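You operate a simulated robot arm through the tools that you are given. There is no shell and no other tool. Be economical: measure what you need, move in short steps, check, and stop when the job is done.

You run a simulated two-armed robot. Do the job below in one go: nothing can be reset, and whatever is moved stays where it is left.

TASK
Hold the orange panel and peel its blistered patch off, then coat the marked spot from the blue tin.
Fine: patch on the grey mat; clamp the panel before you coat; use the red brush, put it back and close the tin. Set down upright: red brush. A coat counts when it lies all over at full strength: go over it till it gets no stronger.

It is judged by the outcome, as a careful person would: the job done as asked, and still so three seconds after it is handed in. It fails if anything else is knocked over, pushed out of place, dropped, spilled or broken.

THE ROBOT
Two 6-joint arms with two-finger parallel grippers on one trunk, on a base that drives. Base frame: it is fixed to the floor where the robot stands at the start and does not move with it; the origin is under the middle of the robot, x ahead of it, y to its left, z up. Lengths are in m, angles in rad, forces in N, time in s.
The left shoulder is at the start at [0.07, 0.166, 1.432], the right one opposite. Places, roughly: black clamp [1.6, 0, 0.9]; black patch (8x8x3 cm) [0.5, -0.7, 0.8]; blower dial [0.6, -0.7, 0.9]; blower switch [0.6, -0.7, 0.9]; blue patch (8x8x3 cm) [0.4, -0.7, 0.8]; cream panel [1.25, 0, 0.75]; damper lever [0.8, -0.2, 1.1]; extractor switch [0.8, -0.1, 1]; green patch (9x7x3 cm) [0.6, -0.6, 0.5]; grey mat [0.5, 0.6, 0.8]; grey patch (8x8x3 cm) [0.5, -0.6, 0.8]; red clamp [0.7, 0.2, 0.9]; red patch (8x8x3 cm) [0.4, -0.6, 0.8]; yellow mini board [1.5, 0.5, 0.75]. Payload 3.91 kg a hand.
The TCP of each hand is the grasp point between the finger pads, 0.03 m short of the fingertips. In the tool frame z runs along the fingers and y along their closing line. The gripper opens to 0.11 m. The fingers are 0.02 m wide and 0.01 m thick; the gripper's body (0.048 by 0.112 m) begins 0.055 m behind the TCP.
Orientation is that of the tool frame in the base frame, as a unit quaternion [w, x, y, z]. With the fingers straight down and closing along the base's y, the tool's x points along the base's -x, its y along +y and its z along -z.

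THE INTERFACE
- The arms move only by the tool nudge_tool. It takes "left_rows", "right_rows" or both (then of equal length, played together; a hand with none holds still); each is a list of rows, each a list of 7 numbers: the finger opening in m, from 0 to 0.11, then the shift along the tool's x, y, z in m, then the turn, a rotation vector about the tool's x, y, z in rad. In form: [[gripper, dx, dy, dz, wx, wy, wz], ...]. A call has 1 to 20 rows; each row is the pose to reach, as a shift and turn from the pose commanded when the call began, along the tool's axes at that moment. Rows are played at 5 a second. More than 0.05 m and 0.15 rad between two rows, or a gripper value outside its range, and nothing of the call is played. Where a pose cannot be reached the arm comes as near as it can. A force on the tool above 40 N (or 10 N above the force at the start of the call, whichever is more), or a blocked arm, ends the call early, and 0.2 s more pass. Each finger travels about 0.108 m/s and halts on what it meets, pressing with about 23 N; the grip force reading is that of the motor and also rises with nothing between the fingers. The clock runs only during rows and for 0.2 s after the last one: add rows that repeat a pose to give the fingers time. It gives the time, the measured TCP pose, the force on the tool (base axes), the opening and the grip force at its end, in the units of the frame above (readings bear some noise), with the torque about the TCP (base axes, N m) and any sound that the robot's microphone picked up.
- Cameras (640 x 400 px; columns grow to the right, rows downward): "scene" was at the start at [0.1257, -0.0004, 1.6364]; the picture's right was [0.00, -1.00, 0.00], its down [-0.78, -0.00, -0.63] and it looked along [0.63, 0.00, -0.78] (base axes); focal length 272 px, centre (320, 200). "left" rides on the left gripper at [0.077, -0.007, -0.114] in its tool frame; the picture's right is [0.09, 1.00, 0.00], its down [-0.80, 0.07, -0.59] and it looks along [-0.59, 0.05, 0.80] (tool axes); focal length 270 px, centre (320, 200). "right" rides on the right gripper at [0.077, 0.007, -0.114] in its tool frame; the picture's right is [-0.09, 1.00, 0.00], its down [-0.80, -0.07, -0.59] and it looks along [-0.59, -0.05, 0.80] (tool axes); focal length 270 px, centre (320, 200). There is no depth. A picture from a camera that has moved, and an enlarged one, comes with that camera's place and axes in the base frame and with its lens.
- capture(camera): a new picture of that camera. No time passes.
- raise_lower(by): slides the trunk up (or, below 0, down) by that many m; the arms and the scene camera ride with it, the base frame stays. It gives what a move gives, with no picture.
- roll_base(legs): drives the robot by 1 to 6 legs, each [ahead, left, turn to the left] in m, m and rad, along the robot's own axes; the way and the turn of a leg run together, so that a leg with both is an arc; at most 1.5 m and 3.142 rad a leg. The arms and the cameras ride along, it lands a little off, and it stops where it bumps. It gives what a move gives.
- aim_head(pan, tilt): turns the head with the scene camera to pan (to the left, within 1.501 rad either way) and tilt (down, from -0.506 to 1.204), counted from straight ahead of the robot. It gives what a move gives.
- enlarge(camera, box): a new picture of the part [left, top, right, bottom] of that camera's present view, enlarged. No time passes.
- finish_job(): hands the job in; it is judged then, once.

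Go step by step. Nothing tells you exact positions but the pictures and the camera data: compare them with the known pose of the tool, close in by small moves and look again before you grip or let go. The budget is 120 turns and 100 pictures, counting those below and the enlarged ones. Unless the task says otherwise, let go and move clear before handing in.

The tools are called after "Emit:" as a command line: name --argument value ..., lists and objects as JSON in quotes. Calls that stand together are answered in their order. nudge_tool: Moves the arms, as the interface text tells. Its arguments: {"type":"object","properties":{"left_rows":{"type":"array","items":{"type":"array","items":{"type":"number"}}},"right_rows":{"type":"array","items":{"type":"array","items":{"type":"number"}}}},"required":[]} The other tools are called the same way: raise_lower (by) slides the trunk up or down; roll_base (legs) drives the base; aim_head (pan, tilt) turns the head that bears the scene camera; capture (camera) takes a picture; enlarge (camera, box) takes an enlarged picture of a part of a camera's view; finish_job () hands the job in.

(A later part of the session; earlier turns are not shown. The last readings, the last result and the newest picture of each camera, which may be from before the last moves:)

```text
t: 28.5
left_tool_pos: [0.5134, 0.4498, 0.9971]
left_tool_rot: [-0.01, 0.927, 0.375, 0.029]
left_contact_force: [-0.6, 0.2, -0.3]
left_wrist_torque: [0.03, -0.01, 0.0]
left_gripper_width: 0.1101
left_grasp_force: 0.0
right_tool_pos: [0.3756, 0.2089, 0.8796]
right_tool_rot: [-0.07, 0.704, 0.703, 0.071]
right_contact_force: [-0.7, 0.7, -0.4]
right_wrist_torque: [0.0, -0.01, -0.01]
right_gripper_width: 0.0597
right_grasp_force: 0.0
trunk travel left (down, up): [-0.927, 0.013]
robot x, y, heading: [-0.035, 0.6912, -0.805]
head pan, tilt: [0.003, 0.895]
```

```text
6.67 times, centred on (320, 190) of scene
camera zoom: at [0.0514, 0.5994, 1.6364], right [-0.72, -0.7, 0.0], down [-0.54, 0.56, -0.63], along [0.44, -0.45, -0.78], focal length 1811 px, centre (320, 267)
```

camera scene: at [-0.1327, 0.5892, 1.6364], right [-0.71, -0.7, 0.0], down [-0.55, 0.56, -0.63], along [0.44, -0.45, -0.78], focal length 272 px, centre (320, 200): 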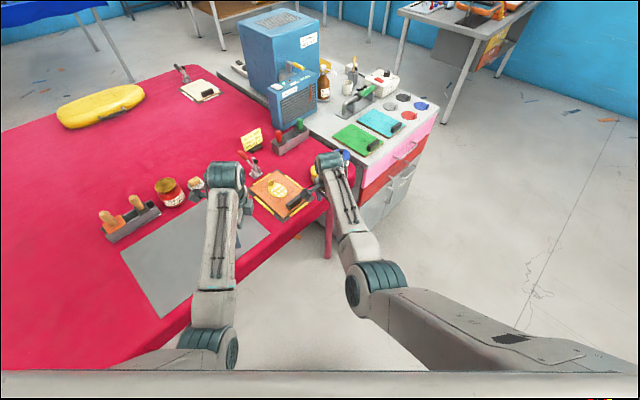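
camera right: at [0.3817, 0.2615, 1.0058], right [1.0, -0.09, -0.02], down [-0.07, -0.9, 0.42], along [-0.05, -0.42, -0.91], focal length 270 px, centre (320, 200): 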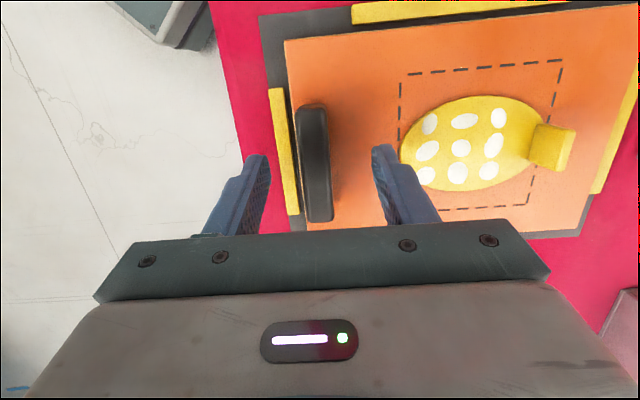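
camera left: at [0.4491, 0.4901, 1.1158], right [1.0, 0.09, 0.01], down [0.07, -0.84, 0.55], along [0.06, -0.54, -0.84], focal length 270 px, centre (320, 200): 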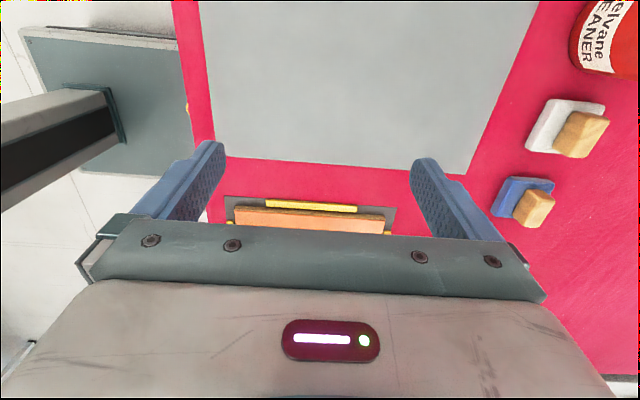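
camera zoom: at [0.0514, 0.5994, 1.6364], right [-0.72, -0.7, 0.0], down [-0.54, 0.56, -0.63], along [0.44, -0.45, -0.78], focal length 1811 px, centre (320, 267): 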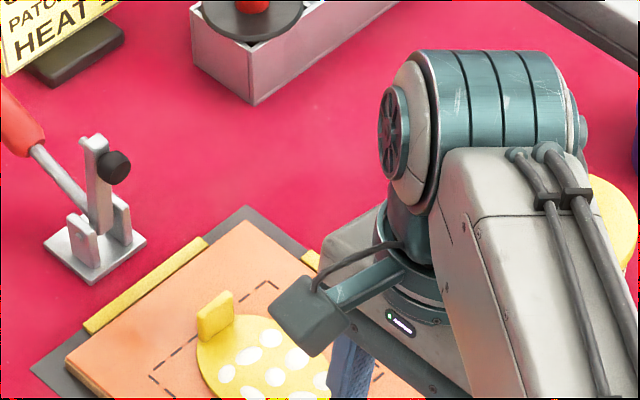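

Alignment is good; I'll go down 6 mm more and close on the block.

Emit:
nudge_tool --right_rows '[[0.06, -0.0012, -0.001, 0.006, 0, 0, 0], [0.04, -0.0012, -0.001, 0.006, 0, 0, 0], [0.02, -0.0012, -0.001, 0.006, 0, 0, 0], [0.01, -0.0012, -0.001, 0.006, 0, 0, 0], [0.01, -0.0012, -0.001, 0.006, 0, 0, 0]]'

Emit:
capture --camera "right"

```text
t: 29.7
left_tool_pos: [0.5147, 0.45, 0.9986]
left_tool_rot: [-0.01, 0.926, 0.376, 0.03]
left_contact_force: [0.2, -0.1, 0.2]
left_wrist_torque: [0.02, 0.03, 0.01]
left_gripper_width: 0.1102
left_grasp_force: 0.1
right_tool_pos: [0.3728, 0.21, 0.8721]
right_tool_rot: [-0.071, 0.704, 0.703, 0.07]
right_contact_force: [-0.2, -0.3, -0.4]
right_wrist_torque: [-0.03, 0.01, 0.07]
right_gripper_width: 0.0176
right_grasp_force: 22.6
trunk travel left (down, up): [-0.927, 0.013]
robot x, y, heading: [-0.0342, 0.6873, -0.799]
head pan, tilt: [0.003, 0.895]
```

```text
64 pictures are left
camera right: at [0.3796, 0.2629, 0.9988], right [1.0, -0.09, -0.02], down [-0.07, -0.9, 0.42], along [-0.05, -0.42, -0.91], focal length 270 px, centre (320, 200)
```

right: 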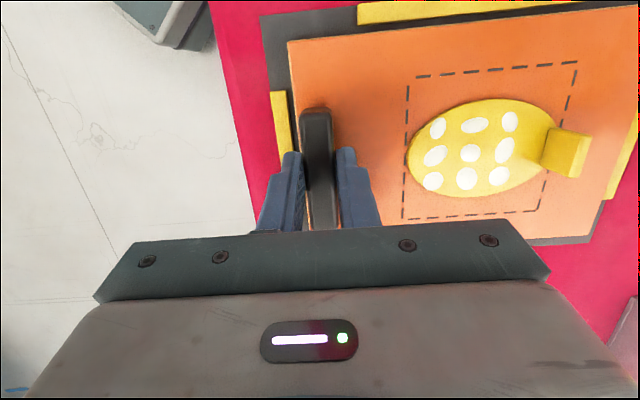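

The block is held firmly. The tab triangulates to (0.5125, 0.211, 0.849). I'll now yaw the left hand so its fingers close along base x, and bring it closer.

Emit:
nudge_tool --right_rows '[[0.01, 0, 0, 0, 0, 0, 0], [0.01, 0, 0, 0, 0, 0, 0], [0.01, 0, 0, 0, 0, 0, 0], [0.01, 0, 0, 0, 0, 0, 0], [0.01, 0, 0, 0, 0, 0, 0], [0.01, 0, 0, 0, 0, 0, 0]]' --left_rows '[[0.11, -0.017, 0.018, 0.004, 0, 0, -0.133], [0.11, -0.035, 0.036, 0.008, 0, 0, -0.267], [0.1, -0.053, 0.054, 0.012, 0, 0, -0.4], [0.08, -0.07, 0.072, 0.016, 0, 0, -0.533], [0.06, -0.088, 0.09, 0.02, 0, 0, -0.667], [0.04, -0.106, 0.1076, 0.024, 0, 0, -0.8]]'

Emit:
capture --camera "left"

```text
t: 31.1
left_tool_pos: [0.5135, 0.2983, 0.9678]
left_tool_rot: [0.002, 0.707, 0.706, 0.03]
left_contact_force: [-0.6, -0.5, 0.6]
left_wrist_torque: [0.0, 0.04, -0.01]
left_gripper_width: 0.0402
left_grasp_force: 0.1
right_tool_pos: [0.3731, 0.2096, 0.8718]
right_tool_rot: [-0.071, 0.704, 0.703, 0.07]
right_contact_force: [0.4, -0.5, 0.2]
right_wrist_torque: [-0.12, 0.07, 0.03]
right_gripper_width: 0.0177
right_grasp_force: 23.0
trunk travel left (down, up): [-0.927, 0.013]
robot x, y, heading: [-0.0361, 0.687, -0.8]
head pan, tilt: [0.003, 0.895]
```

```text
63 pictures are left
camera left: at [0.5009, 0.3706, 1.0836], right [0.99, 0.09, 0.05], down [0.04, -0.82, 0.56], along [0.09, -0.56, -0.82], focal length 270 px, centre (320, 200)
```

left: 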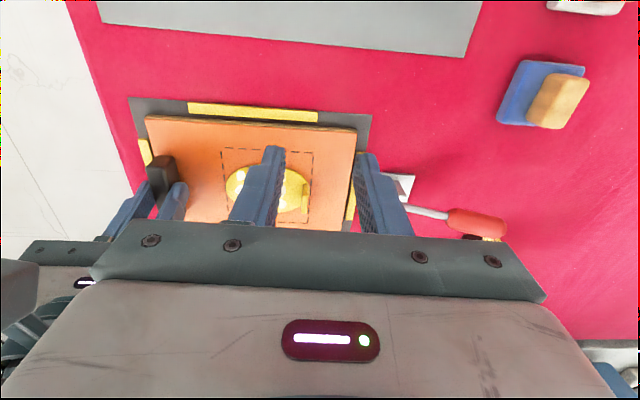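

Now leaning the left hand slightly outward (+y) and bringing it right above the tab.

Emit:
nudge_tool --left_rows '[[0.04, -0.03, -0.001, 0.01, 0.015, -0.07, 0], [0.04, -0.06, -0.002, 0.025, 0.03, -0.13, 0], [0.04, -0.08, -0.003, 0.045, 0.045, -0.19, 0], [0.04, -0.087, -0.0038, 0.0595, 0.045, -0.19, 0], [0.04, -0.087, -0.0038, 0.0595, 0.045, -0.19, 0]]'

Emit:
capture --camera "left"

Emit:
capture --camera "right"

Emit:
enlarge --camera "scene" --box '[250, 150, 350, 220]'

```text
t: 32.3
left_tool_pos: [0.5129, 0.2146, 0.9048]
left_tool_rot: [0.055, 0.707, 0.703, -0.054]
left_contact_force: [-0.1, -0.1, 0.0]
left_wrist_torque: [0.01, 0.02, -0.03]
left_gripper_width: 0.0402
left_grasp_force: 0.1
right_tool_pos: [0.3733, 0.21, 0.8721]
right_tool_rot: [-0.07, 0.704, 0.703, 0.07]
right_contact_force: [1.1, -0.3, 0.0]
right_wrist_torque: [0.07, 0.02, -0.01]
right_gripper_width: 0.0175
right_grasp_force: 22.7
trunk travel left (down, up): [-0.927, 0.013]
robot x, y, heading: [-0.0349, 0.6955, -0.801]
head pan, tilt: [0.003, 0.895]
```

```text
62 pictures are left
camera left: at [0.5053, 0.3075, 1.006], right [1.0, 0.08, -0.01], down [0.07, -0.7, 0.71], along [0.05, -0.71, -0.71], focal length 270 px, centre (320, 200)
```

left: 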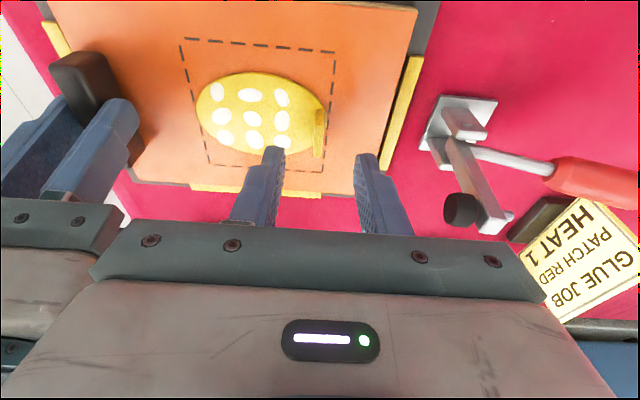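

```text
61 pictures are left
camera right: at [0.3798, 0.2627, 0.9988], right [1.0, -0.09, -0.02], down [-0.07, -0.9, 0.42], along [-0.05, -0.42, -0.91], focal length 270 px, centre (320, 200)
```

right: 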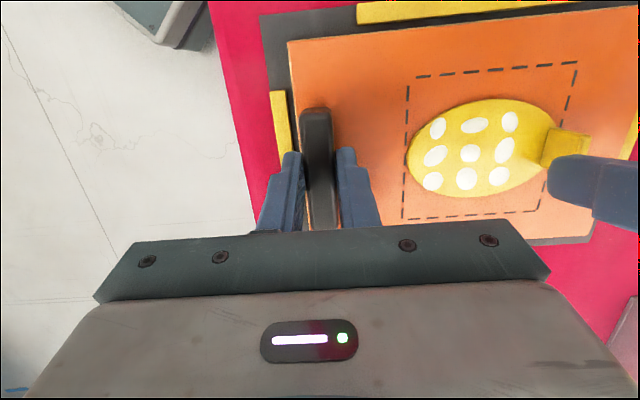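

```text
5.71 times, centred on (300, 185) of scene
camera zoom: at [0.0518, 0.599, 1.6364], right [-0.72, -0.7, 0.0], down [-0.54, 0.56, -0.63], along [0.44, -0.45, -0.78], focal length 1552 px, centre (434, 286)
```

zoom: 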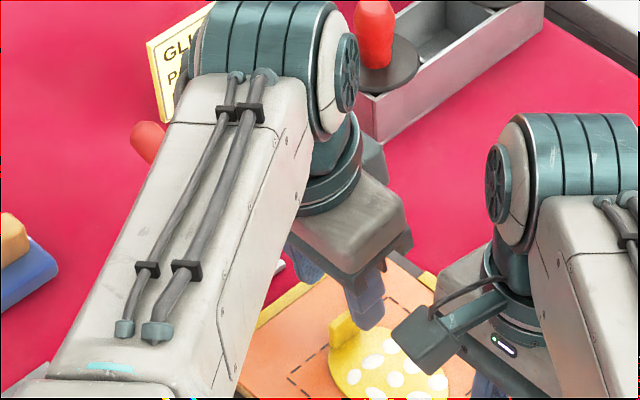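

Tab sits centered between the left fingers. I lower the left hand 32 mm (8 mm clear of the clamp pad) and close.

Emit:
nudge_tool --left_rows '[[0.04, 0.002, -0.002, 0.016, 0, 0, 0], [0.04, 0.004, -0.002, 0.0317, 0, 0, 0], [0.025, 0.004, -0.002, 0.0317, 0, 0, 0], [0.01, 0.004, -0.002, 0.0317, 0, 0, 0], [0.0, 0.004, -0.002, 0.0317, 0, 0, 0], [0.0, 0.004, -0.002, 0.0317, 0, 0, 0]]' --right_rows '[[0.01, 0, 0, 0, 0, 0, 0], [0.01, 0, 0, 0, 0, 0, 0], [0.01, 0, 0, 0, 0, 0, 0], [0.01, 0, 0, 0, 0, 0, 0], [0.01, 0, 0, 0, 0, 0, 0], [0.01, 0, 0, 0, 0, 0, 0]]'

Emit:
capture --camera "left"

```text
t: 33.7
left_tool_pos: [0.5102, 0.2125, 0.873]
left_tool_rot: [0.054, 0.707, 0.704, -0.053]
left_contact_force: [4.5, -0.9, 0.0]
left_wrist_torque: [-0.01, -0.13, 0.06]
left_gripper_width: 0.0042
left_grasp_force: 22.8
right_tool_pos: [0.3729, 0.2115, 0.8723]
right_tool_rot: [-0.071, 0.704, 0.703, 0.072]
right_contact_force: [-3.3, 0.3, 0.8]
right_wrist_torque: [0.05, 0.01, 0.03]
right_gripper_width: 0.0175
right_grasp_force: 23.0
trunk travel left (down, up): [-0.927, 0.013]
robot x, y, heading: [-0.0341, 0.6894, -0.804]
head pan, tilt: [0.003, 0.895]
```

```text
59 pictures are left
camera left: at [0.5032, 0.3069, 0.9749], right [1.0, 0.08, -0.01], down [0.07, -0.7, 0.71], along [0.05, -0.71, -0.71], focal length 270 px, centre (320, 200)
```

left: 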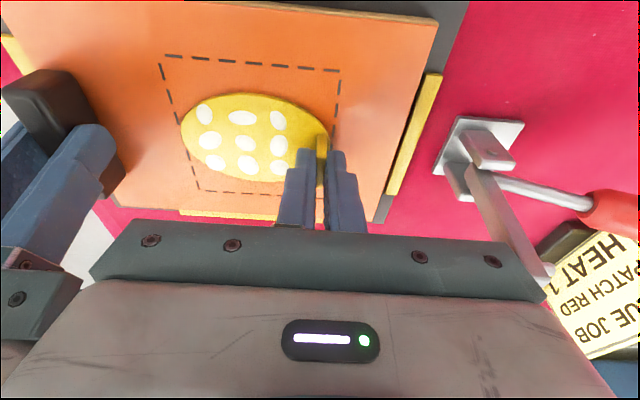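

Tab gripped (4 mm). I peel gently: up, with a little pull towards −x, right hand holding.

Emit:
nudge_tool --left_rows '[[0.0, -0.001, -0.002, -0.006, 0, 0, 0], [0.0, -0.002, -0.005, -0.012, 0, 0, 0], [0.0, -0.003, -0.008, -0.018, 0, 0, 0], [0.0, -0.004, -0.011, -0.024, 0, 0, 0], [0.0, -0.005, -0.014, -0.03, 0, 0, 0], [0.0, -0.006, -0.016, -0.037, 0, 0, 0], [0.0, -0.007, -0.018, -0.044, 0, 0, 0]]' --right_rows '[[0.01, 0, 0, 0, 0, 0, 0], [0.01, 0, 0, 0, 0, 0, 0], [0.01, 0, 0, 0, 0, 0, 0], [0.01, 0, 0, 0, 0, 0, 0], [0.01, 0, 0, 0, 0, 0, 0], [0.01, 0, 0, 0, 0, 0, 0], [0.01, 0, 0, 0, 0, 0, 0]]'

Emit:
capture --camera "left"

Emit:
capture --camera "right"

```text
t: 35.3
left_tool_pos: [0.4914, 0.2139, 0.9164]
left_tool_rot: [0.053, 0.707, 0.704, -0.053]
left_contact_force: [-0.8, 0.6, 0.4]
left_wrist_torque: [-0.03, 0.01, 0.01]
left_gripper_width: 0.0046
left_grasp_force: 23.1
right_tool_pos: [0.3732, 0.2102, 0.8718]
right_tool_rot: [-0.071, 0.704, 0.703, 0.07]
right_contact_force: [0.3, 0.0, -0.8]
right_wrist_torque: [-0.05, -0.02, 0.05]
right_gripper_width: 0.0178
right_grasp_force: 23.0
trunk travel left (down, up): [-0.927, 0.013]
robot x, y, heading: [-0.0323, 0.6904, -0.802]
head pan, tilt: [0.003, 0.895]
```

```text
58 pictures are left
camera left: at [0.4843, 0.3087, 1.0185], right [1.0, 0.08, -0.01], down [0.07, -0.7, 0.71], along [0.05, -0.71, -0.71], focal length 270 px, centre (320, 200)
```

left: 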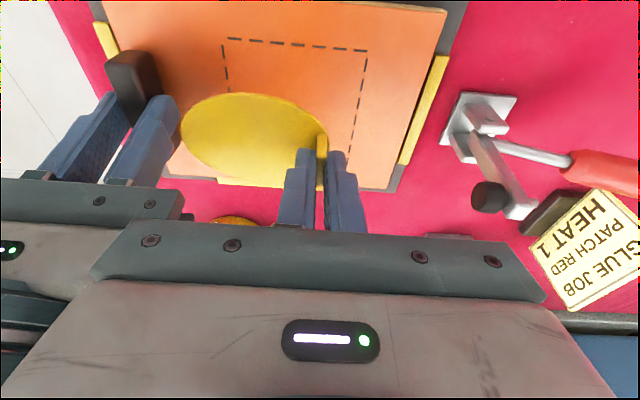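

```text
57 pictures are left
camera right: at [0.3798, 0.2627, 0.9988], right [1.0, -0.09, -0.02], down [-0.07, -0.9, 0.42], along [-0.05, -0.42, -0.91], focal length 270 px, centre (320, 200)
```

right: 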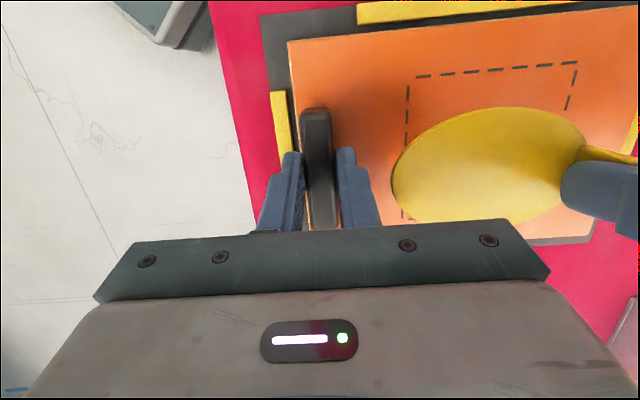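

The patch is off, held by its tab. I lift it a bit and carry it over the grey mat.

Emit:
nudge_tool --left_rows '[[0.0, -0.003, 0, -0.02, 0, 0, 0], [0.0, -0.006, 0, -0.0395, 0, 0, 0], [0.0, 0.036, 0.003, -0.046, 0, 0, 0], [0.0, 0.078, 0.006, -0.053, 0, 0, 0], [0.0, 0.12, 0.01, -0.059, 0, 0, 0], [0.0, 0.162, 0.013, -0.066, 0, 0, 0], [0.0, 0.204, 0.017, -0.072, 0, 0, 0], [0.0, 0.246, 0.02, -0.079, 0, 0, 0]]' --right_rows '[[0.01, 0, 0, 0, 0, 0, 0], [0.01, 0, 0, 0, 0, 0, 0], [0.01, 0, 0, 0, 0, 0, 0], [0.01, 0, 0, 0, 0, 0, 0], [0.01, 0, 0, 0, 0, 0, 0], [0.01, 0, 0, 0, 0, 0, 0], [0.01, 0, 0, 0, 0, 0, 0], [0.01, 0, 0, 0, 0, 0, 0]]'

Emit:
capture --camera "scene"

Emit:
capture --camera "left"

```text
t: 37.1
left_tool_pos: [0.5142, 0.4712, 0.9569]
left_tool_rot: [0.053, 0.708, 0.702, -0.055]
left_contact_force: [0.4, 0.2, 0.1]
left_wrist_torque: [-0.02, -0.03, -0.01]
left_gripper_width: 0.0045
left_grasp_force: 23.3
right_tool_pos: [0.3724, 0.2111, 0.873]
right_tool_rot: [-0.07, 0.704, 0.703, 0.07]
right_contact_force: [0.8, 0.2, 0.0]
right_wrist_torque: [-0.04, 0.18, 0.01]
right_gripper_width: 0.0176
right_grasp_force: 22.6
trunk travel left (down, up): [-0.927, 0.013]
robot x, y, heading: [-0.0345, 0.6903, -0.804]
head pan, tilt: [0.003, 0.895]
```

```text
56 pictures are left
camera scene: at [0.0527, 0.602, 1.6365], right [-0.72, -0.7, 0.0], down [-0.54, 0.56, -0.63], along [0.44, -0.45, -0.78], focal length 272 px, centre (320, 200)
```

scene: 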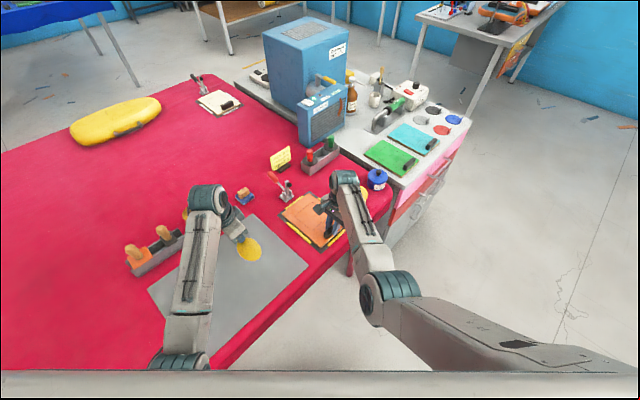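

```text
55 pictures are left
camera left: at [0.5078, 0.5646, 1.0585], right [1.0, 0.08, -0.01], down [0.07, -0.7, 0.71], along [0.05, -0.71, -0.7], focal length 270 px, centre (320, 200)
```

left: 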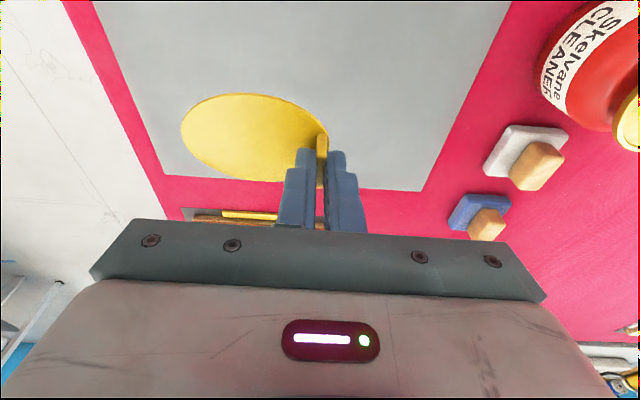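

Over the mat. I lower it to just above, a bit further inside, watching force.

Emit:
nudge_tool --left_rows '[[0.0, 0.015, 0, 0.025, 0, 0, 0], [0.0, 0.03, 0, 0.05, 0, 0, 0], [0.0, 0.0436, 0, 0.084, 0, 0, 0], [0.0, 0.0442, 0, 0.088, 0, 0, 0], [0.0, 0.0448, 0, 0.092, 0, 0, 0]]'

Emit:
capture --camera "left"

```text
t: 38.3
left_tool_pos: [0.5151, 0.5022, 0.8632]
left_tool_rot: [0.056, 0.707, 0.703, -0.052]
left_contact_force: [1.7, 3.1, 12.5]
left_wrist_torque: [0.14, 0.12, -0.06]
left_gripper_width: 0.0048
left_grasp_force: 23.2
right_tool_pos: [0.3719, 0.2099, 0.8731]
right_tool_rot: [-0.07, 0.704, 0.703, 0.07]
right_contact_force: [0.4, 0.4, 0.5]
right_wrist_torque: [0.02, 0.18, -0.01]
right_gripper_width: 0.0175
right_grasp_force: 23.3
trunk travel left (down, up): [-0.927, 0.013]
robot x, y, heading: [-0.0337, 0.6915, -0.8]
head pan, tilt: [0.003, 0.895]
```

```text
54 pictures are left
camera left: at [0.5063, 0.5956, 0.9642], right [1.0, 0.08, -0.01], down [0.06, -0.7, 0.71], along [0.05, -0.71, -0.7], focal length 270 px, centre (320, 200)
```

left: 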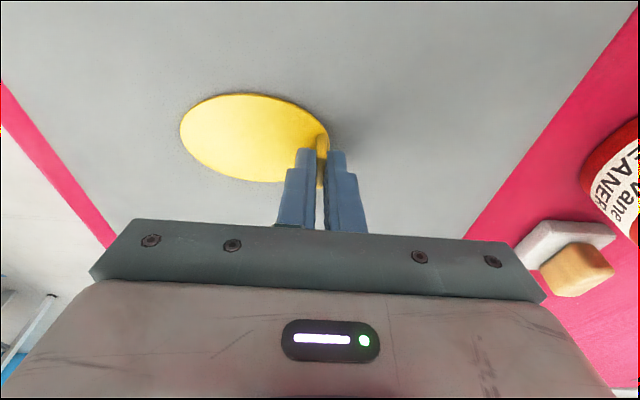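

The patch rests on the mat (12 N contact). I release it, lift the left hand, and release the block with the right as well.

Emit:
nudge_tool --left_rows '[[0.03, 0, 0, -0.002, 0, 0, 0], [0.05, 0, 0, -0.002, 0, 0, 0], [0.05, -0.003, 0, -0.02, 0, 0, 0], [0.05, -0.008, 0, -0.05, 0, 0, 0], [0.05, -0.014, 0, -0.09, 0, 0, 0]]' --right_rows '[[0.04, 0, 0, 0, 0, 0, 0], [0.06, 0, 0, 0, 0, 0, 0], [0.06, 0.004, 0, -0.02, 0, 0, 0], [0.06, 0.008, 0, -0.04, 0, 0, 0], [0.06, 0.01, 0, -0.05, 0, 0, 0]]'

Emit:
capture --camera "left"

Emit:
capture --camera "right"

```text
t: 39.5
left_tool_pos: [0.5104, 0.5004, 0.9495]
left_tool_rot: [0.054, 0.707, 0.703, -0.053]
left_contact_force: [0.3, -0.4, 0.2]
left_wrist_torque: [0.03, 0.01, -0.01]
left_gripper_width: 0.0502
left_grasp_force: 0.1
right_tool_pos: [0.3719, 0.2093, 0.9233]
right_tool_rot: [-0.07, 0.705, 0.702, 0.07]
right_contact_force: [1.3, -0.1, 0.7]
right_wrist_torque: [0.0, -0.01, 0.01]
right_gripper_width: 0.06
right_grasp_force: 0.0
trunk travel left (down, up): [-0.927, 0.013]
robot x, y, heading: [-0.0407, 0.69, -0.808]
head pan, tilt: [0.003, 0.895]
```

```text
53 pictures are left
camera left: at [0.5031, 0.5938, 1.0518], right [1.0, 0.08, -0.01], down [0.07, -0.7, 0.71], along [0.05, -0.71, -0.71], focal length 270 px, centre (320, 200)
```

left: 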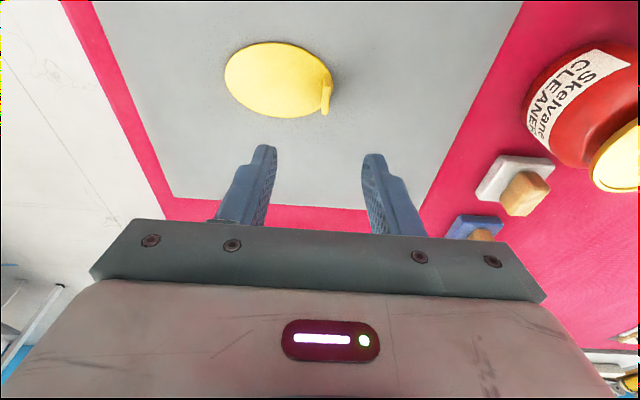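

```text
52 pictures are left
camera right: at [0.3785, 0.2614, 1.05], right [1.0, -0.09, -0.02], down [-0.07, -0.9, 0.42], along [-0.05, -0.42, -0.91], focal length 270 px, centre (320, 200)
```

right: 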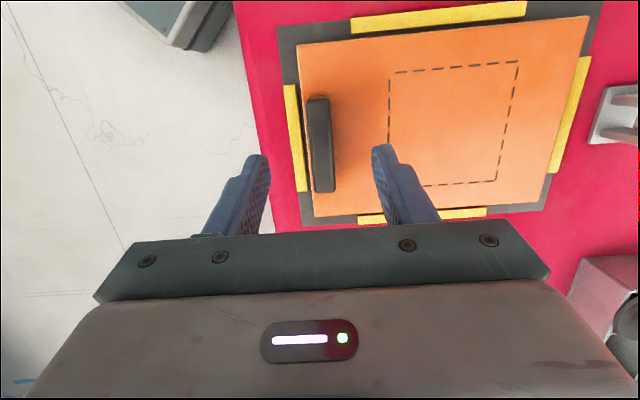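

Patch is on the mat and the panel is clean, its place unchanged. Next I return to a straight-ahead stance (heading 0, y≈0.30) so the right hand can work clamp, brush, tin and panel.

Emit:
roll_base --legs '[[-0.15, 0, 0], [0, 0, 0.805], [0, -0.5, 0]]'

Emit:
capture --camera "scene"

```text
t: 45.5
left_tool_pos: [0.3795, 0.5884, 0.9501]
left_tool_rot: [0.07, 0.36, 0.93, -0.028]
left_contact_force: [-0.1, -0.9, 0.0]
left_wrist_torque: [-0.01, -0.03, 0.0]
left_gripper_width: 0.05
left_grasp_force: 0.1
right_tool_pos: [0.5031, 0.2918, 0.9226]
right_tool_rot: [-0.093, 0.356, 0.929, 0.035]
right_contact_force: [-0.4, 0.7, 0.5]
right_wrist_torque: [-0.02, -0.03, -0.01]
right_gripper_width: 0.06
right_grasp_force: 0.1
trunk travel left (down, up): [-0.927, 0.013]
robot x, y, heading: [-0.1288, 0.308, 0.036]
head pan, tilt: [0.003, 0.895]
```

```text
51 pictures are left
camera scene: at [-0.0011, 0.3152, 1.6364], right [0.04, -1.0, 0.0], down [-0.78, -0.03, -0.63], along [0.62, 0.02, -0.78], focal length 272 px, centre (320, 200)
```

scene: 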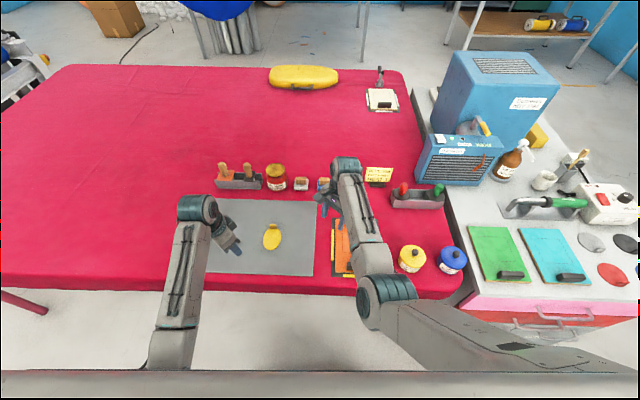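

Stance is good. I straighten the right hand to standard orientation and put it high over the panel's far side before driving forward to the clamp handle.

Emit:
nudge_tool --right_rows '[[0.06, -0.006, -0.003, -0.02, 0.012, -0.032, -0.122], [0.06, -0.016, -0.008, -0.04, 0.024, -0.064, -0.244], [0.06, -0.03, -0.015, -0.06, 0.036, -0.096, -0.366], [0.06, -0.045, -0.023, -0.075, 0.048, -0.127, -0.487], [0.06, -0.06, -0.03, -0.085, 0.06, -0.159, -0.609], [0.06, -0.072, -0.0367, -0.093, 0.072, -0.191, -0.731]]'

Emit:
roll_base --legs '[[0.1, 0.0, -0.036]]'

Emit:
capture --camera "right"

Emit:
enlarge --camera "scene" --box '[280, 160, 480, 310]'

```text
t: 46.9
left_tool_pos: [0.3802, 0.588, 0.9499]
left_tool_rot: [0.07, 0.358, 0.931, -0.026]
left_contact_force: [0.2, 0.7, 0.4]
left_wrist_torque: [-0.01, 0.02, 0.03]
left_gripper_width: 0.0504
left_grasp_force: 0.1
right_tool_pos: [0.5454, 0.2044, 1.0008]
right_tool_rot: [0.0, -0.001, 1.0, 0.001]
right_contact_force: [-0.3, -0.4, -0.3]
right_wrist_torque: [0.02, -0.03, 0.02]
right_gripper_width: 0.0599
right_grasp_force: 0.0
trunk travel left (down, up): [-0.927, 0.013]
robot x, y, heading: [-0.1213, 0.3093, 0.034]
head pan, tilt: [0.003, 0.895]
```

```text
t: 48.0
left_tool_pos: [0.4868, 0.5722, 0.9526]
left_tool_rot: [0.071, 0.377, 0.923, -0.027]
left_contact_force: [-0.2, 0.7, -0.3]
left_wrist_torque: [-0.02, -0.04, -0.02]
left_gripper_width: 0.05
left_grasp_force: 0.0
right_tool_pos: [0.6379, 0.1835, 1.0025]
right_tool_rot: [0.002, 0.018, 1.0, 0.001]
right_contact_force: [-0.5, 0.1, 0.3]
right_wrist_torque: [-0.02, -0.04, 0.0]
right_gripper_width: 0.0603
right_grasp_force: 0.1
trunk travel left (down, up): [-0.927, 0.013]
robot x, y, heading: [-0.0273, 0.3127, 0.004]
head pan, tilt: [0.003, 0.895]
```

```text
50 pictures are left
camera right: at [0.5601, 0.1919, 1.1162], right [0.12, 0.99, 0.0], down [0.8, -0.1, 0.6], along [0.59, -0.07, -0.8], focal length 270 px, centre (320, 200)
```

right: 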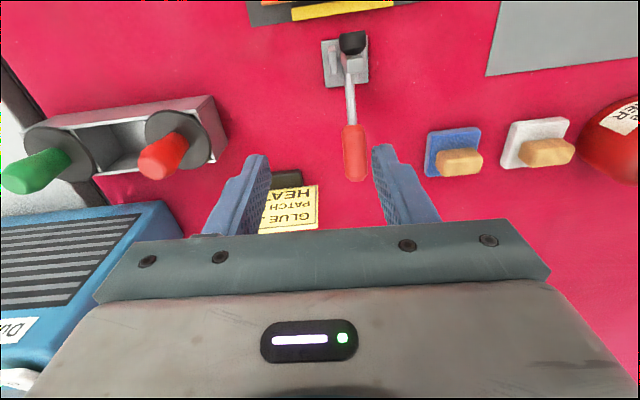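

```text
2.67 times, centred on (380, 235) of scene
camera zoom: at [0.093, 0.3108, 1.6369], right [0.0, -1.0, 0.0], down [-0.78, 0.0, -0.63], along [0.63, 0.0, -0.78], focal length 724 px, centre (160, 107)
```

zoom: 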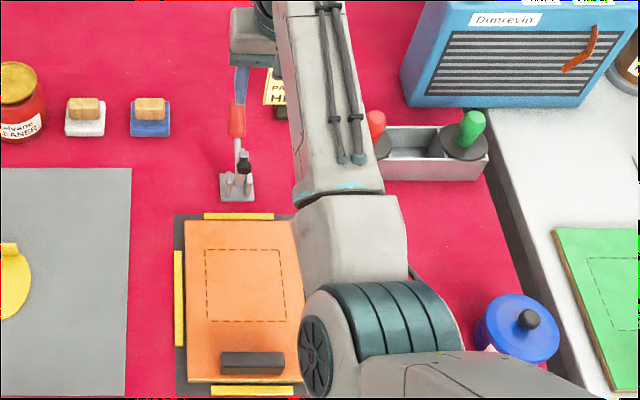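

Handle centre triangulates to (0.677, 0.210, 0.887). I move above it, then down so the fingers straddle it, and check before closing.

Emit:
nudge_tool --right_rows '[[0.06, -0.03, 0.015, 0, 0, 0, -0.018], [0.06, -0.051, 0.028, 0.01, 0, 0, -0.036], [0.06, -0.051, 0.028, 0.05, 0, 0, -0.036], [0.06, -0.051, 0.028, 0.08, 0, 0, -0.036]]'

Emit:
capture --camera "right"

```text
t: 49.0
left_tool_pos: [0.4888, 0.5716, 0.9494]
left_tool_rot: [0.069, 0.377, 0.923, -0.027]
left_contact_force: [-0.1, -0.4, -0.3]
left_wrist_torque: [-0.01, 0.0, 0.01]
left_gripper_width: 0.0503
left_grasp_force: 0.2
right_tool_pos: [0.6926, 0.2081, 0.9189]
right_tool_rot: [0.001, 0.001, 1.0, 0.002]
right_contact_force: [0.0, 0.4, -0.1]
right_wrist_torque: [0.03, 0.03, 0.01]
right_gripper_width: 0.0602
right_grasp_force: 0.1
trunk travel left (down, up): [-0.927, 0.013]
robot x, y, heading: [-0.0274, 0.3113, -0.007]
head pan, tilt: [0.003, 0.895]
```

```text
48 pictures are left
camera right: at [0.6156, 0.2146, 1.0333], right [0.09, 1.0, 0.0], down [0.8, -0.07, 0.6], along [0.59, -0.05, -0.8], focal length 270 px, centre (320, 200)
```

right: 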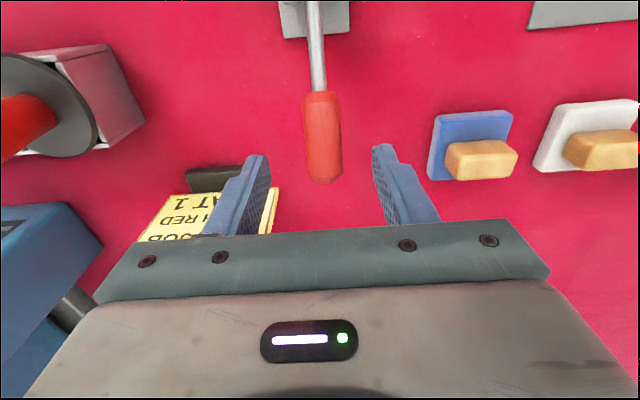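

Centred. I lower 26 mm, close on the handle, then swing it up along the arc about the pivot.

Emit:
nudge_tool --right_rows '[[0.06, 0, 0.001, 0.013, 0, 0, 0], [0.06, 0, 0.001, 0.026, 0, 0, 0], [0.04, 0, 0.001, 0.026, 0, 0, 0], [0.02, 0, 0.001, 0.026, 0, 0, 0], [0.01, 0, 0.001, 0.026, 0, 0, 0], [0.01, 0, 0.001, 0.026, 0, 0, 0]]'

Emit:
nudge_tool --right_rows '[[0.01, 0.005, 0, -0.01, 0, 0, 0], [0.01, 0.0116, 0, -0.0179, 0, 0, 0], [0.01, 0.019, 0, -0.026, 0, 0, 0], [0.01, 0.0267, 0, -0.033, 0, 0, 0], [0.01, 0.0355, 0, -0.039, 0, 0, 0], [0.01, 0.0445, 0, -0.0445, 0, 0, 0], [0.01, 0.0643, 0, -0.0521, 0, 0, 0]]'

Emit:
capture --camera "right"

Emit:
enlarge --camera "scene" --box '[300, 170, 400, 250]'

```text
t: 50.4
left_tool_pos: [0.4886, 0.572, 0.9487]
left_tool_rot: [0.069, 0.376, 0.923, -0.028]
left_contact_force: [-0.2, 0.3, 0.6]
left_wrist_torque: [0.01, 0.02, 0.02]
left_gripper_width: 0.05
left_grasp_force: 0.1
right_tool_pos: [0.6924, 0.2107, 0.8939]
right_tool_rot: [0.0, 0.001, 1.0, 0.001]
right_contact_force: [-0.3, 6.6, -0.7]
right_wrist_torque: [0.07, 0.05, 0.01]
right_gripper_width: 0.0219
right_grasp_force: 45.1
trunk travel left (down, up): [-0.927, 0.013]
robot x, y, heading: [-0.0291, 0.3066, -0.004]
head pan, tilt: [0.003, 0.895]
```

```text
t: 52.0
left_tool_pos: [0.4904, 0.5734, 0.9496]
left_tool_rot: [0.069, 0.376, 0.923, -0.029]
left_contact_force: [-1.3, 0.5, 1.0]
left_wrist_torque: [-0.01, -0.02, 0.03]
left_gripper_width: 0.0503
left_grasp_force: 0.1
right_tool_pos: [0.6303, 0.2107, 0.9459]
right_tool_rot: [0.001, 0.001, 1.0, 0.001]
right_contact_force: [18.5, 10.6, 6.8]
right_wrist_torque: [0.15, -1.6, 0.02]
right_gripper_width: 0.0229
right_grasp_force: 45.2
trunk travel left (down, up): [-0.927, 0.013]
robot x, y, heading: [-0.0293, 0.3104, -0.001]
head pan, tilt: [0.003, 0.895]
```

```text
47 pictures are left
camera right: at [0.5523, 0.2177, 1.0596], right [0.09, 1.0, 0.0], down [0.8, -0.07, 0.6], along [0.59, -0.05, -0.8], focal length 270 px, centre (320, 200)
```

right: 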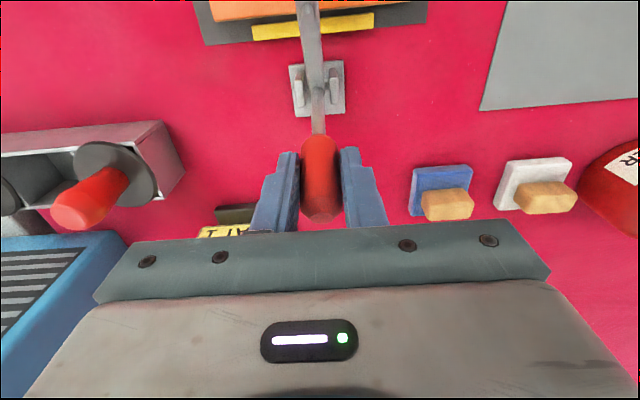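

```text
5.00 times, centred on (350, 210) of scene
camera zoom: at [0.0999, 0.3138, 1.6364], right [0.0, -1.0, 0.0], down [-0.78, 0.0, -0.62], along [0.62, 0.0, -0.78], focal length 1358 px, centre (170, 150)
```

zoom: 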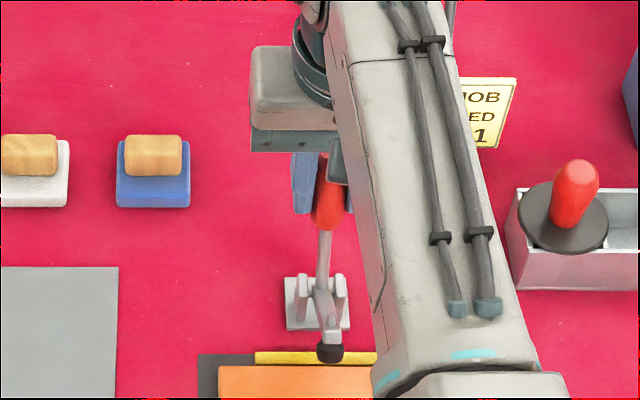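

The handle swings well and the arm is coming down toward the panel. Continuing the arc until it seats.

Emit:
nudge_tool --right_rows '[[0.01, 0.0104, 0, -0.0022, 0, 0, 0], [0.01, 0.021, 0, -0.0034, 0, 0, 0], [0.01, 0.0316, 0, -0.0034, 0, 0, 0], [0.01, 0.0422, 0, -0.0022, 0, 0, 0]]'

Emit:
enlarge --camera "scene" --box '[300, 170, 400, 250]'

```text
t: 53.0
left_tool_pos: [0.4893, 0.574, 0.9479]
left_tool_rot: [0.069, 0.375, 0.924, -0.029]
left_contact_force: [-0.3, 0.9, 0.0]
left_wrist_torque: [0.04, -0.03, -0.04]
left_gripper_width: 0.0503
left_grasp_force: 0.1
right_tool_pos: [0.5939, 0.2099, 0.9469]
right_tool_rot: [-0.001, -0.001, 1.0, 0.003]
right_contact_force: [9.8, 22.6, -20.1]
right_wrist_torque: [-1.07, -1.26, -0.03]
right_gripper_width: 0.0226
right_grasp_force: 45.2
trunk travel left (down, up): [-0.927, 0.013]
robot x, y, heading: [-0.0301, 0.3089, -0.0]
head pan, tilt: [0.003, 0.895]
stopped in row 4 (right hand): the force on the tool passed its limit (the readings are from after the stop); the commanded pose is now the measured one
```

```text
5.00 times, centred on (350, 210) of scene
camera zoom: at [0.1017, 0.3137, 1.6357], right [0.01, -1.0, 0.0], down [-0.78, -0.01, -0.62], along [0.62, 0.0, -0.78], focal length 1358 px, centre (170, 150)
```

zoom: 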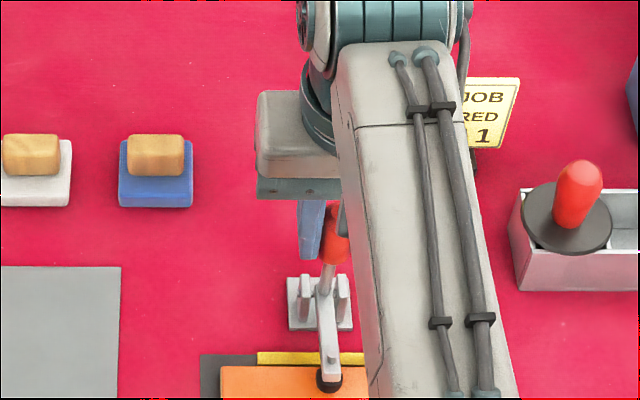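

The pad is down on the panel and it resists. I release the handle, lift clear and check it stays closed.

Emit:
nudge_tool --right_rows '[[0.04, 0, 0, 0, 0, 0, 0], [0.07, 0, 0, 0, 0, 0, 0], [0.07, 0, 0, -0.03, 0, 0, 0], [0.07, 0, 0, -0.06, 0, 0, 0], [0.07, 0, -0.04, -0.08, 0, 0, 0], [0.07, 0.0, -0.08, -0.08, 0, 0, 0]]'

Emit:
capture --camera "right"

Emit:
enlarge --camera "scene" --box '[300, 170, 400, 250]'

```text
t: 54.4
left_tool_pos: [0.4888, 0.5708, 0.9507]
left_tool_rot: [0.069, 0.376, 0.924, -0.027]
left_contact_force: [0.1, -0.4, 0.5]
left_wrist_torque: [0.02, 0.01, 0.0]
left_gripper_width: 0.0502
left_grasp_force: 0.1
right_tool_pos: [0.592, 0.1267, 1.0283]
right_tool_rot: [0.001, 0.0, 1.0, 0.004]
right_contact_force: [-0.3, -0.2, 0.2]
right_wrist_torque: [0.01, -0.01, -0.01]
right_gripper_width: 0.0702
right_grasp_force: 0.1
trunk travel left (down, up): [-0.927, 0.013]
robot x, y, heading: [-0.027, 0.3086, -0.005]
head pan, tilt: [0.003, 0.895]
```

```text
44 pictures are left
camera right: at [0.5129, 0.1318, 1.1422], right [0.09, 1.0, 0.01], down [0.8, -0.07, 0.59], along [0.59, -0.04, -0.8], focal length 270 px, centre (320, 200)
```

right: 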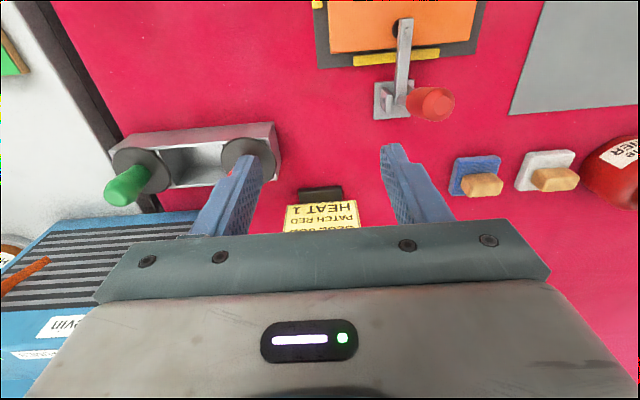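

```text
5.00 times, centred on (350, 210) of scene
camera zoom: at [0.0981, 0.3065, 1.6364], right [0.0, -1.0, 0.0], down [-0.78, 0.0, -0.63], along [0.63, 0.0, -0.78], focal length 1358 px, centre (170, 150)
```

zoom: 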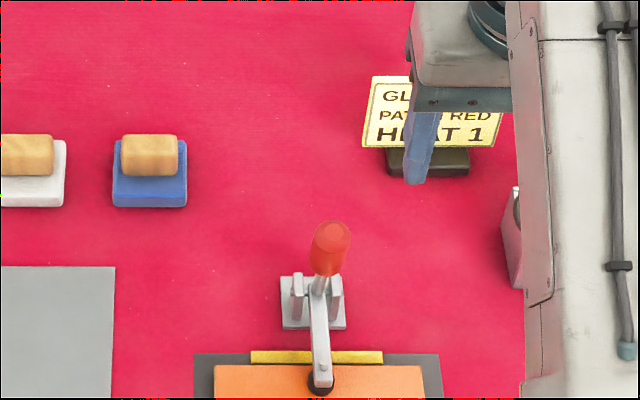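

Clamp is closed and stays: arm level, pad on the panel. Next the blue tin: I back the base to x≈−0.2 and look at it with the right hand camera.

Emit:
roll_base --legs '[[-0.17, 0, 0]]'

Emit:
nudge_tool --right_rows '[[0.07, 0, -0.04, 0.0, 0, 0, 0], [0.07, 0, -0.08, 0.01, 0, 0, 0], [0.07, 0, -0.12, 0.015, 0, 0, 0], [0.07, 0, -0.16, 0.02, 0, 0, 0], [0.07, 0, -0.18, 0.02, 0, 0, 0]]'

Emit:
capture --camera "right"

Emit:
capture --camera "scene"

```text
t: 55.8
left_tool_pos: [0.3199, 0.5749, 0.9486]
left_tool_rot: [0.069, 0.373, 0.925, -0.028]
left_contact_force: [1.3, -0.2, -0.5]
left_wrist_torque: [0.03, 0.05, -0.02]
left_gripper_width: 0.0499
left_grasp_force: 0.0
right_tool_pos: [0.4231, 0.1329, 1.0272]
right_tool_rot: [0.0, -0.003, 1.0, 0.003]
right_contact_force: [0.4, 0.1, -0.7]
right_wrist_torque: [-0.02, 0.0, -0.02]
right_gripper_width: 0.0699
right_grasp_force: 0.0
trunk travel left (down, up): [-0.927, 0.013]
robot x, y, heading: [-0.1986, 0.31, 0.012]
head pan, tilt: [0.003, 0.895]
```

```text
t: 57.0
left_tool_pos: [0.317, 0.5747, 0.9505]
left_tool_rot: [0.069, 0.372, 0.925, -0.027]
left_contact_force: [0.3, 0.1, -0.3]
left_wrist_torque: [0.02, -0.01, 0.0]
left_gripper_width: 0.0502
left_grasp_force: 0.0
right_tool_pos: [0.4221, -0.0472, 1.0068]
right_tool_rot: [0.001, -0.004, 1.0, 0.003]
right_contact_force: [0.6, 0.5, 0.6]
right_wrist_torque: [0.02, 0.01, 0.02]
right_gripper_width: 0.07
right_grasp_force: 0.0
trunk travel left (down, up): [-0.927, 0.013]
robot x, y, heading: [-0.2006, 0.3091, 0.005]
head pan, tilt: [0.003, 0.895]
```

```text
42 pictures are left
camera right: at [0.3447, -0.0414, 1.1211], right [0.08, 1.0, 0.01], down [0.8, -0.07, 0.59], along [0.59, -0.04, -0.8], focal length 270 px, centre (320, 200)
```

right: 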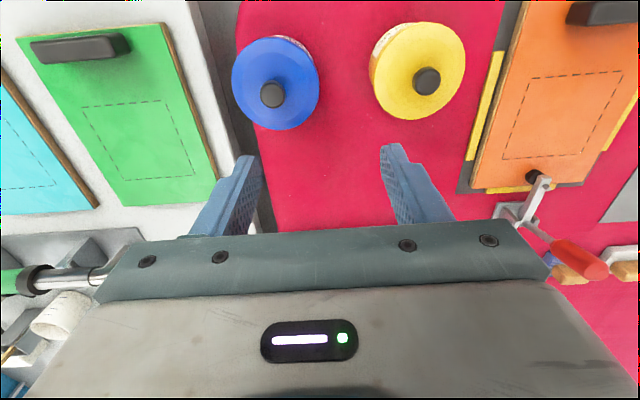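

```text
41 pictures are left
camera scene: at [-0.0717, 0.31, 1.6364], right [0.01, -1.0, 0.0], down [-0.78, -0.01, -0.63], along [0.63, 0.01, -0.78], focal length 272 px, centre (320, 200)
```

scene: 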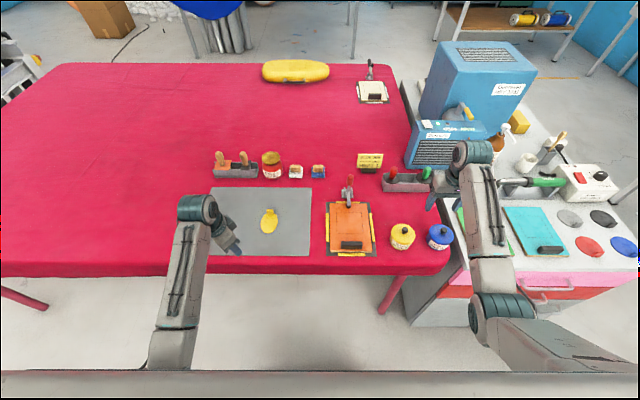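

Blue tin's knob is near (0.401, −0.083, 0.90). I move above it and lower for a closer look.

Emit:
nudge_tool --right_rows '[[0.06, 0.01, -0.018, 0.01, 0, 0, 0], [0.06, 0.021, -0.036, 0.03, 0, 0, 0], [0.06, 0.021, -0.036, 0.056, 0, 0, 0]]'

Emit:
capture --camera "right"

```text
t: 57.8
left_tool_pos: [0.3167, 0.5757, 0.9497]
left_tool_rot: [0.069, 0.372, 0.925, -0.027]
left_contact_force: [-0.2, 1.2, -0.4]
left_wrist_torque: [-0.01, 0.01, 0.02]
left_gripper_width: 0.0498
left_grasp_force: 0.1
right_tool_pos: [0.4017, -0.0814, 0.9507]
right_tool_rot: [0.0, -0.003, 1.0, 0.002]
right_contact_force: [0.3, 0.1, 0.2]
right_wrist_torque: [-0.01, 0.03, 0.04]
right_gripper_width: 0.06
right_grasp_force: 0.0
trunk travel left (down, up): [-0.927, 0.013]
robot x, y, heading: [-0.1955, 0.3121, 0.003]
head pan, tilt: [0.003, 0.895]
```

```text
40 pictures are left
camera right: at [0.3239, -0.0752, 1.0637], right [0.08, 1.0, 0.0], down [0.8, -0.07, 0.6], along [0.59, -0.04, -0.8], focal length 270 px, centre (320, 200)
```

right: 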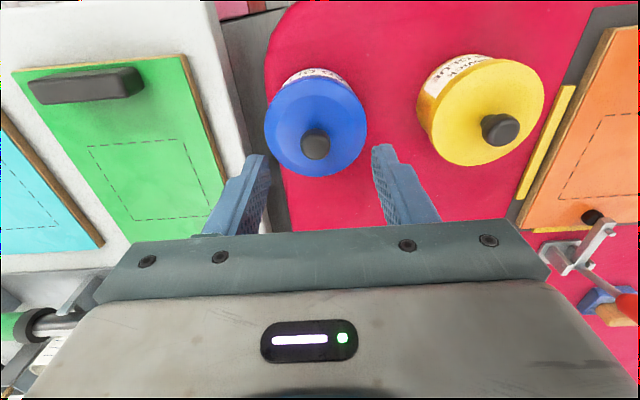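

Knob confirmed at (0.401, −0.083), top ≈0.90, lid surface ≈0.868. I lower to z≈0.904 and grip the knob.

Emit:
nudge_tool --right_rows '[[0.06, 0.001, -0.001, 0.025, 0, 0, 0], [0.06, 0.001, -0.001, 0.046, 0, 0, 0], [0.04, 0.001, -0.001, 0.046, 0, 0, 0], [0.02, 0.001, -0.001, 0.046, 0, 0, 0], [0.005, 0.001, -0.001, 0.046, 0, 0, 0], [0.005, 0.001, -0.001, 0.046, 0, 0, 0]]'

Emit:
nudge_tool --right_rows '[[0.005, 0, 0, -0.01, 0, 0, 0], [0.005, 0, 0, -0.02, 0, 0, 0], [0.005, 0, 0, -0.04, 0, 0, 0], [0.005, 0, 0, -0.06, 0, 0, 0]]'

Emit:
capture --camera "right"

```text
t: 59.2
left_tool_pos: [0.316, 0.5741, 0.9509]
left_tool_rot: [0.07, 0.373, 0.925, -0.027]
left_contact_force: [0.3, 0.7, 0.2]
left_wrist_torque: [-0.02, -0.01, -0.04]
left_gripper_width: 0.0499
left_grasp_force: 0.2
right_tool_pos: [0.4008, -0.0816, 0.9071]
right_tool_rot: [0.001, -0.004, 1.0, 0.003]
right_contact_force: [-0.3, 0.4, -0.1]
right_wrist_torque: [-0.03, 0.02, -0.02]
right_gripper_width: 0.02
right_grasp_force: 22.9
trunk travel left (down, up): [-0.927, 0.013]
robot x, y, heading: [-0.1987, 0.307, 0.008]
head pan, tilt: [0.003, 0.895]
heard: snap
```

```text
t: 60.2
left_tool_pos: [0.3168, 0.5742, 0.9499]
left_tool_rot: [0.07, 0.374, 0.924, -0.027]
left_contact_force: [1.0, 0.1, -0.6]
left_wrist_torque: [0.04, 0.0, 0.02]
left_gripper_width: 0.0502
left_grasp_force: 0.1
right_tool_pos: [0.3997, -0.0833, 0.965]
right_tool_rot: [0.001, -0.004, 1.0, 0.003]
right_contact_force: [-0.4, -0.1, -0.3]
right_wrist_torque: [0.0, -0.02, -0.02]
right_gripper_width: 0.0201
right_grasp_force: 23.2
trunk travel left (down, up): [-0.927, 0.013]
robot x, y, heading: [-0.1934, 0.3102, 0.005]
head pan, tilt: [0.003, 0.895]
```

```text
39 pictures are left
camera right: at [0.3223, -0.0782, 1.08], right [0.08, 1.0, 0.01], down [0.8, -0.07, 0.6], along [0.59, -0.04, -0.8], focal length 270 px, centre (320, 200)
```

right: 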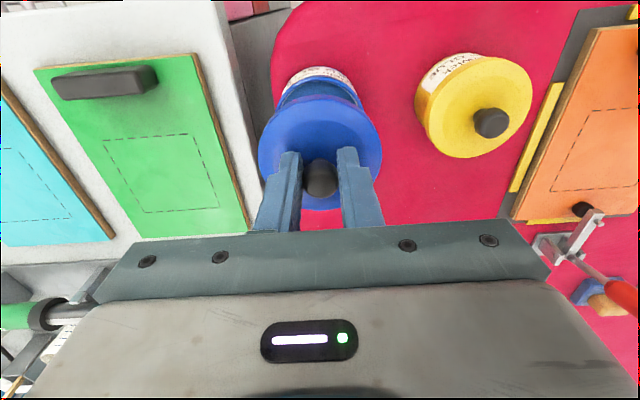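

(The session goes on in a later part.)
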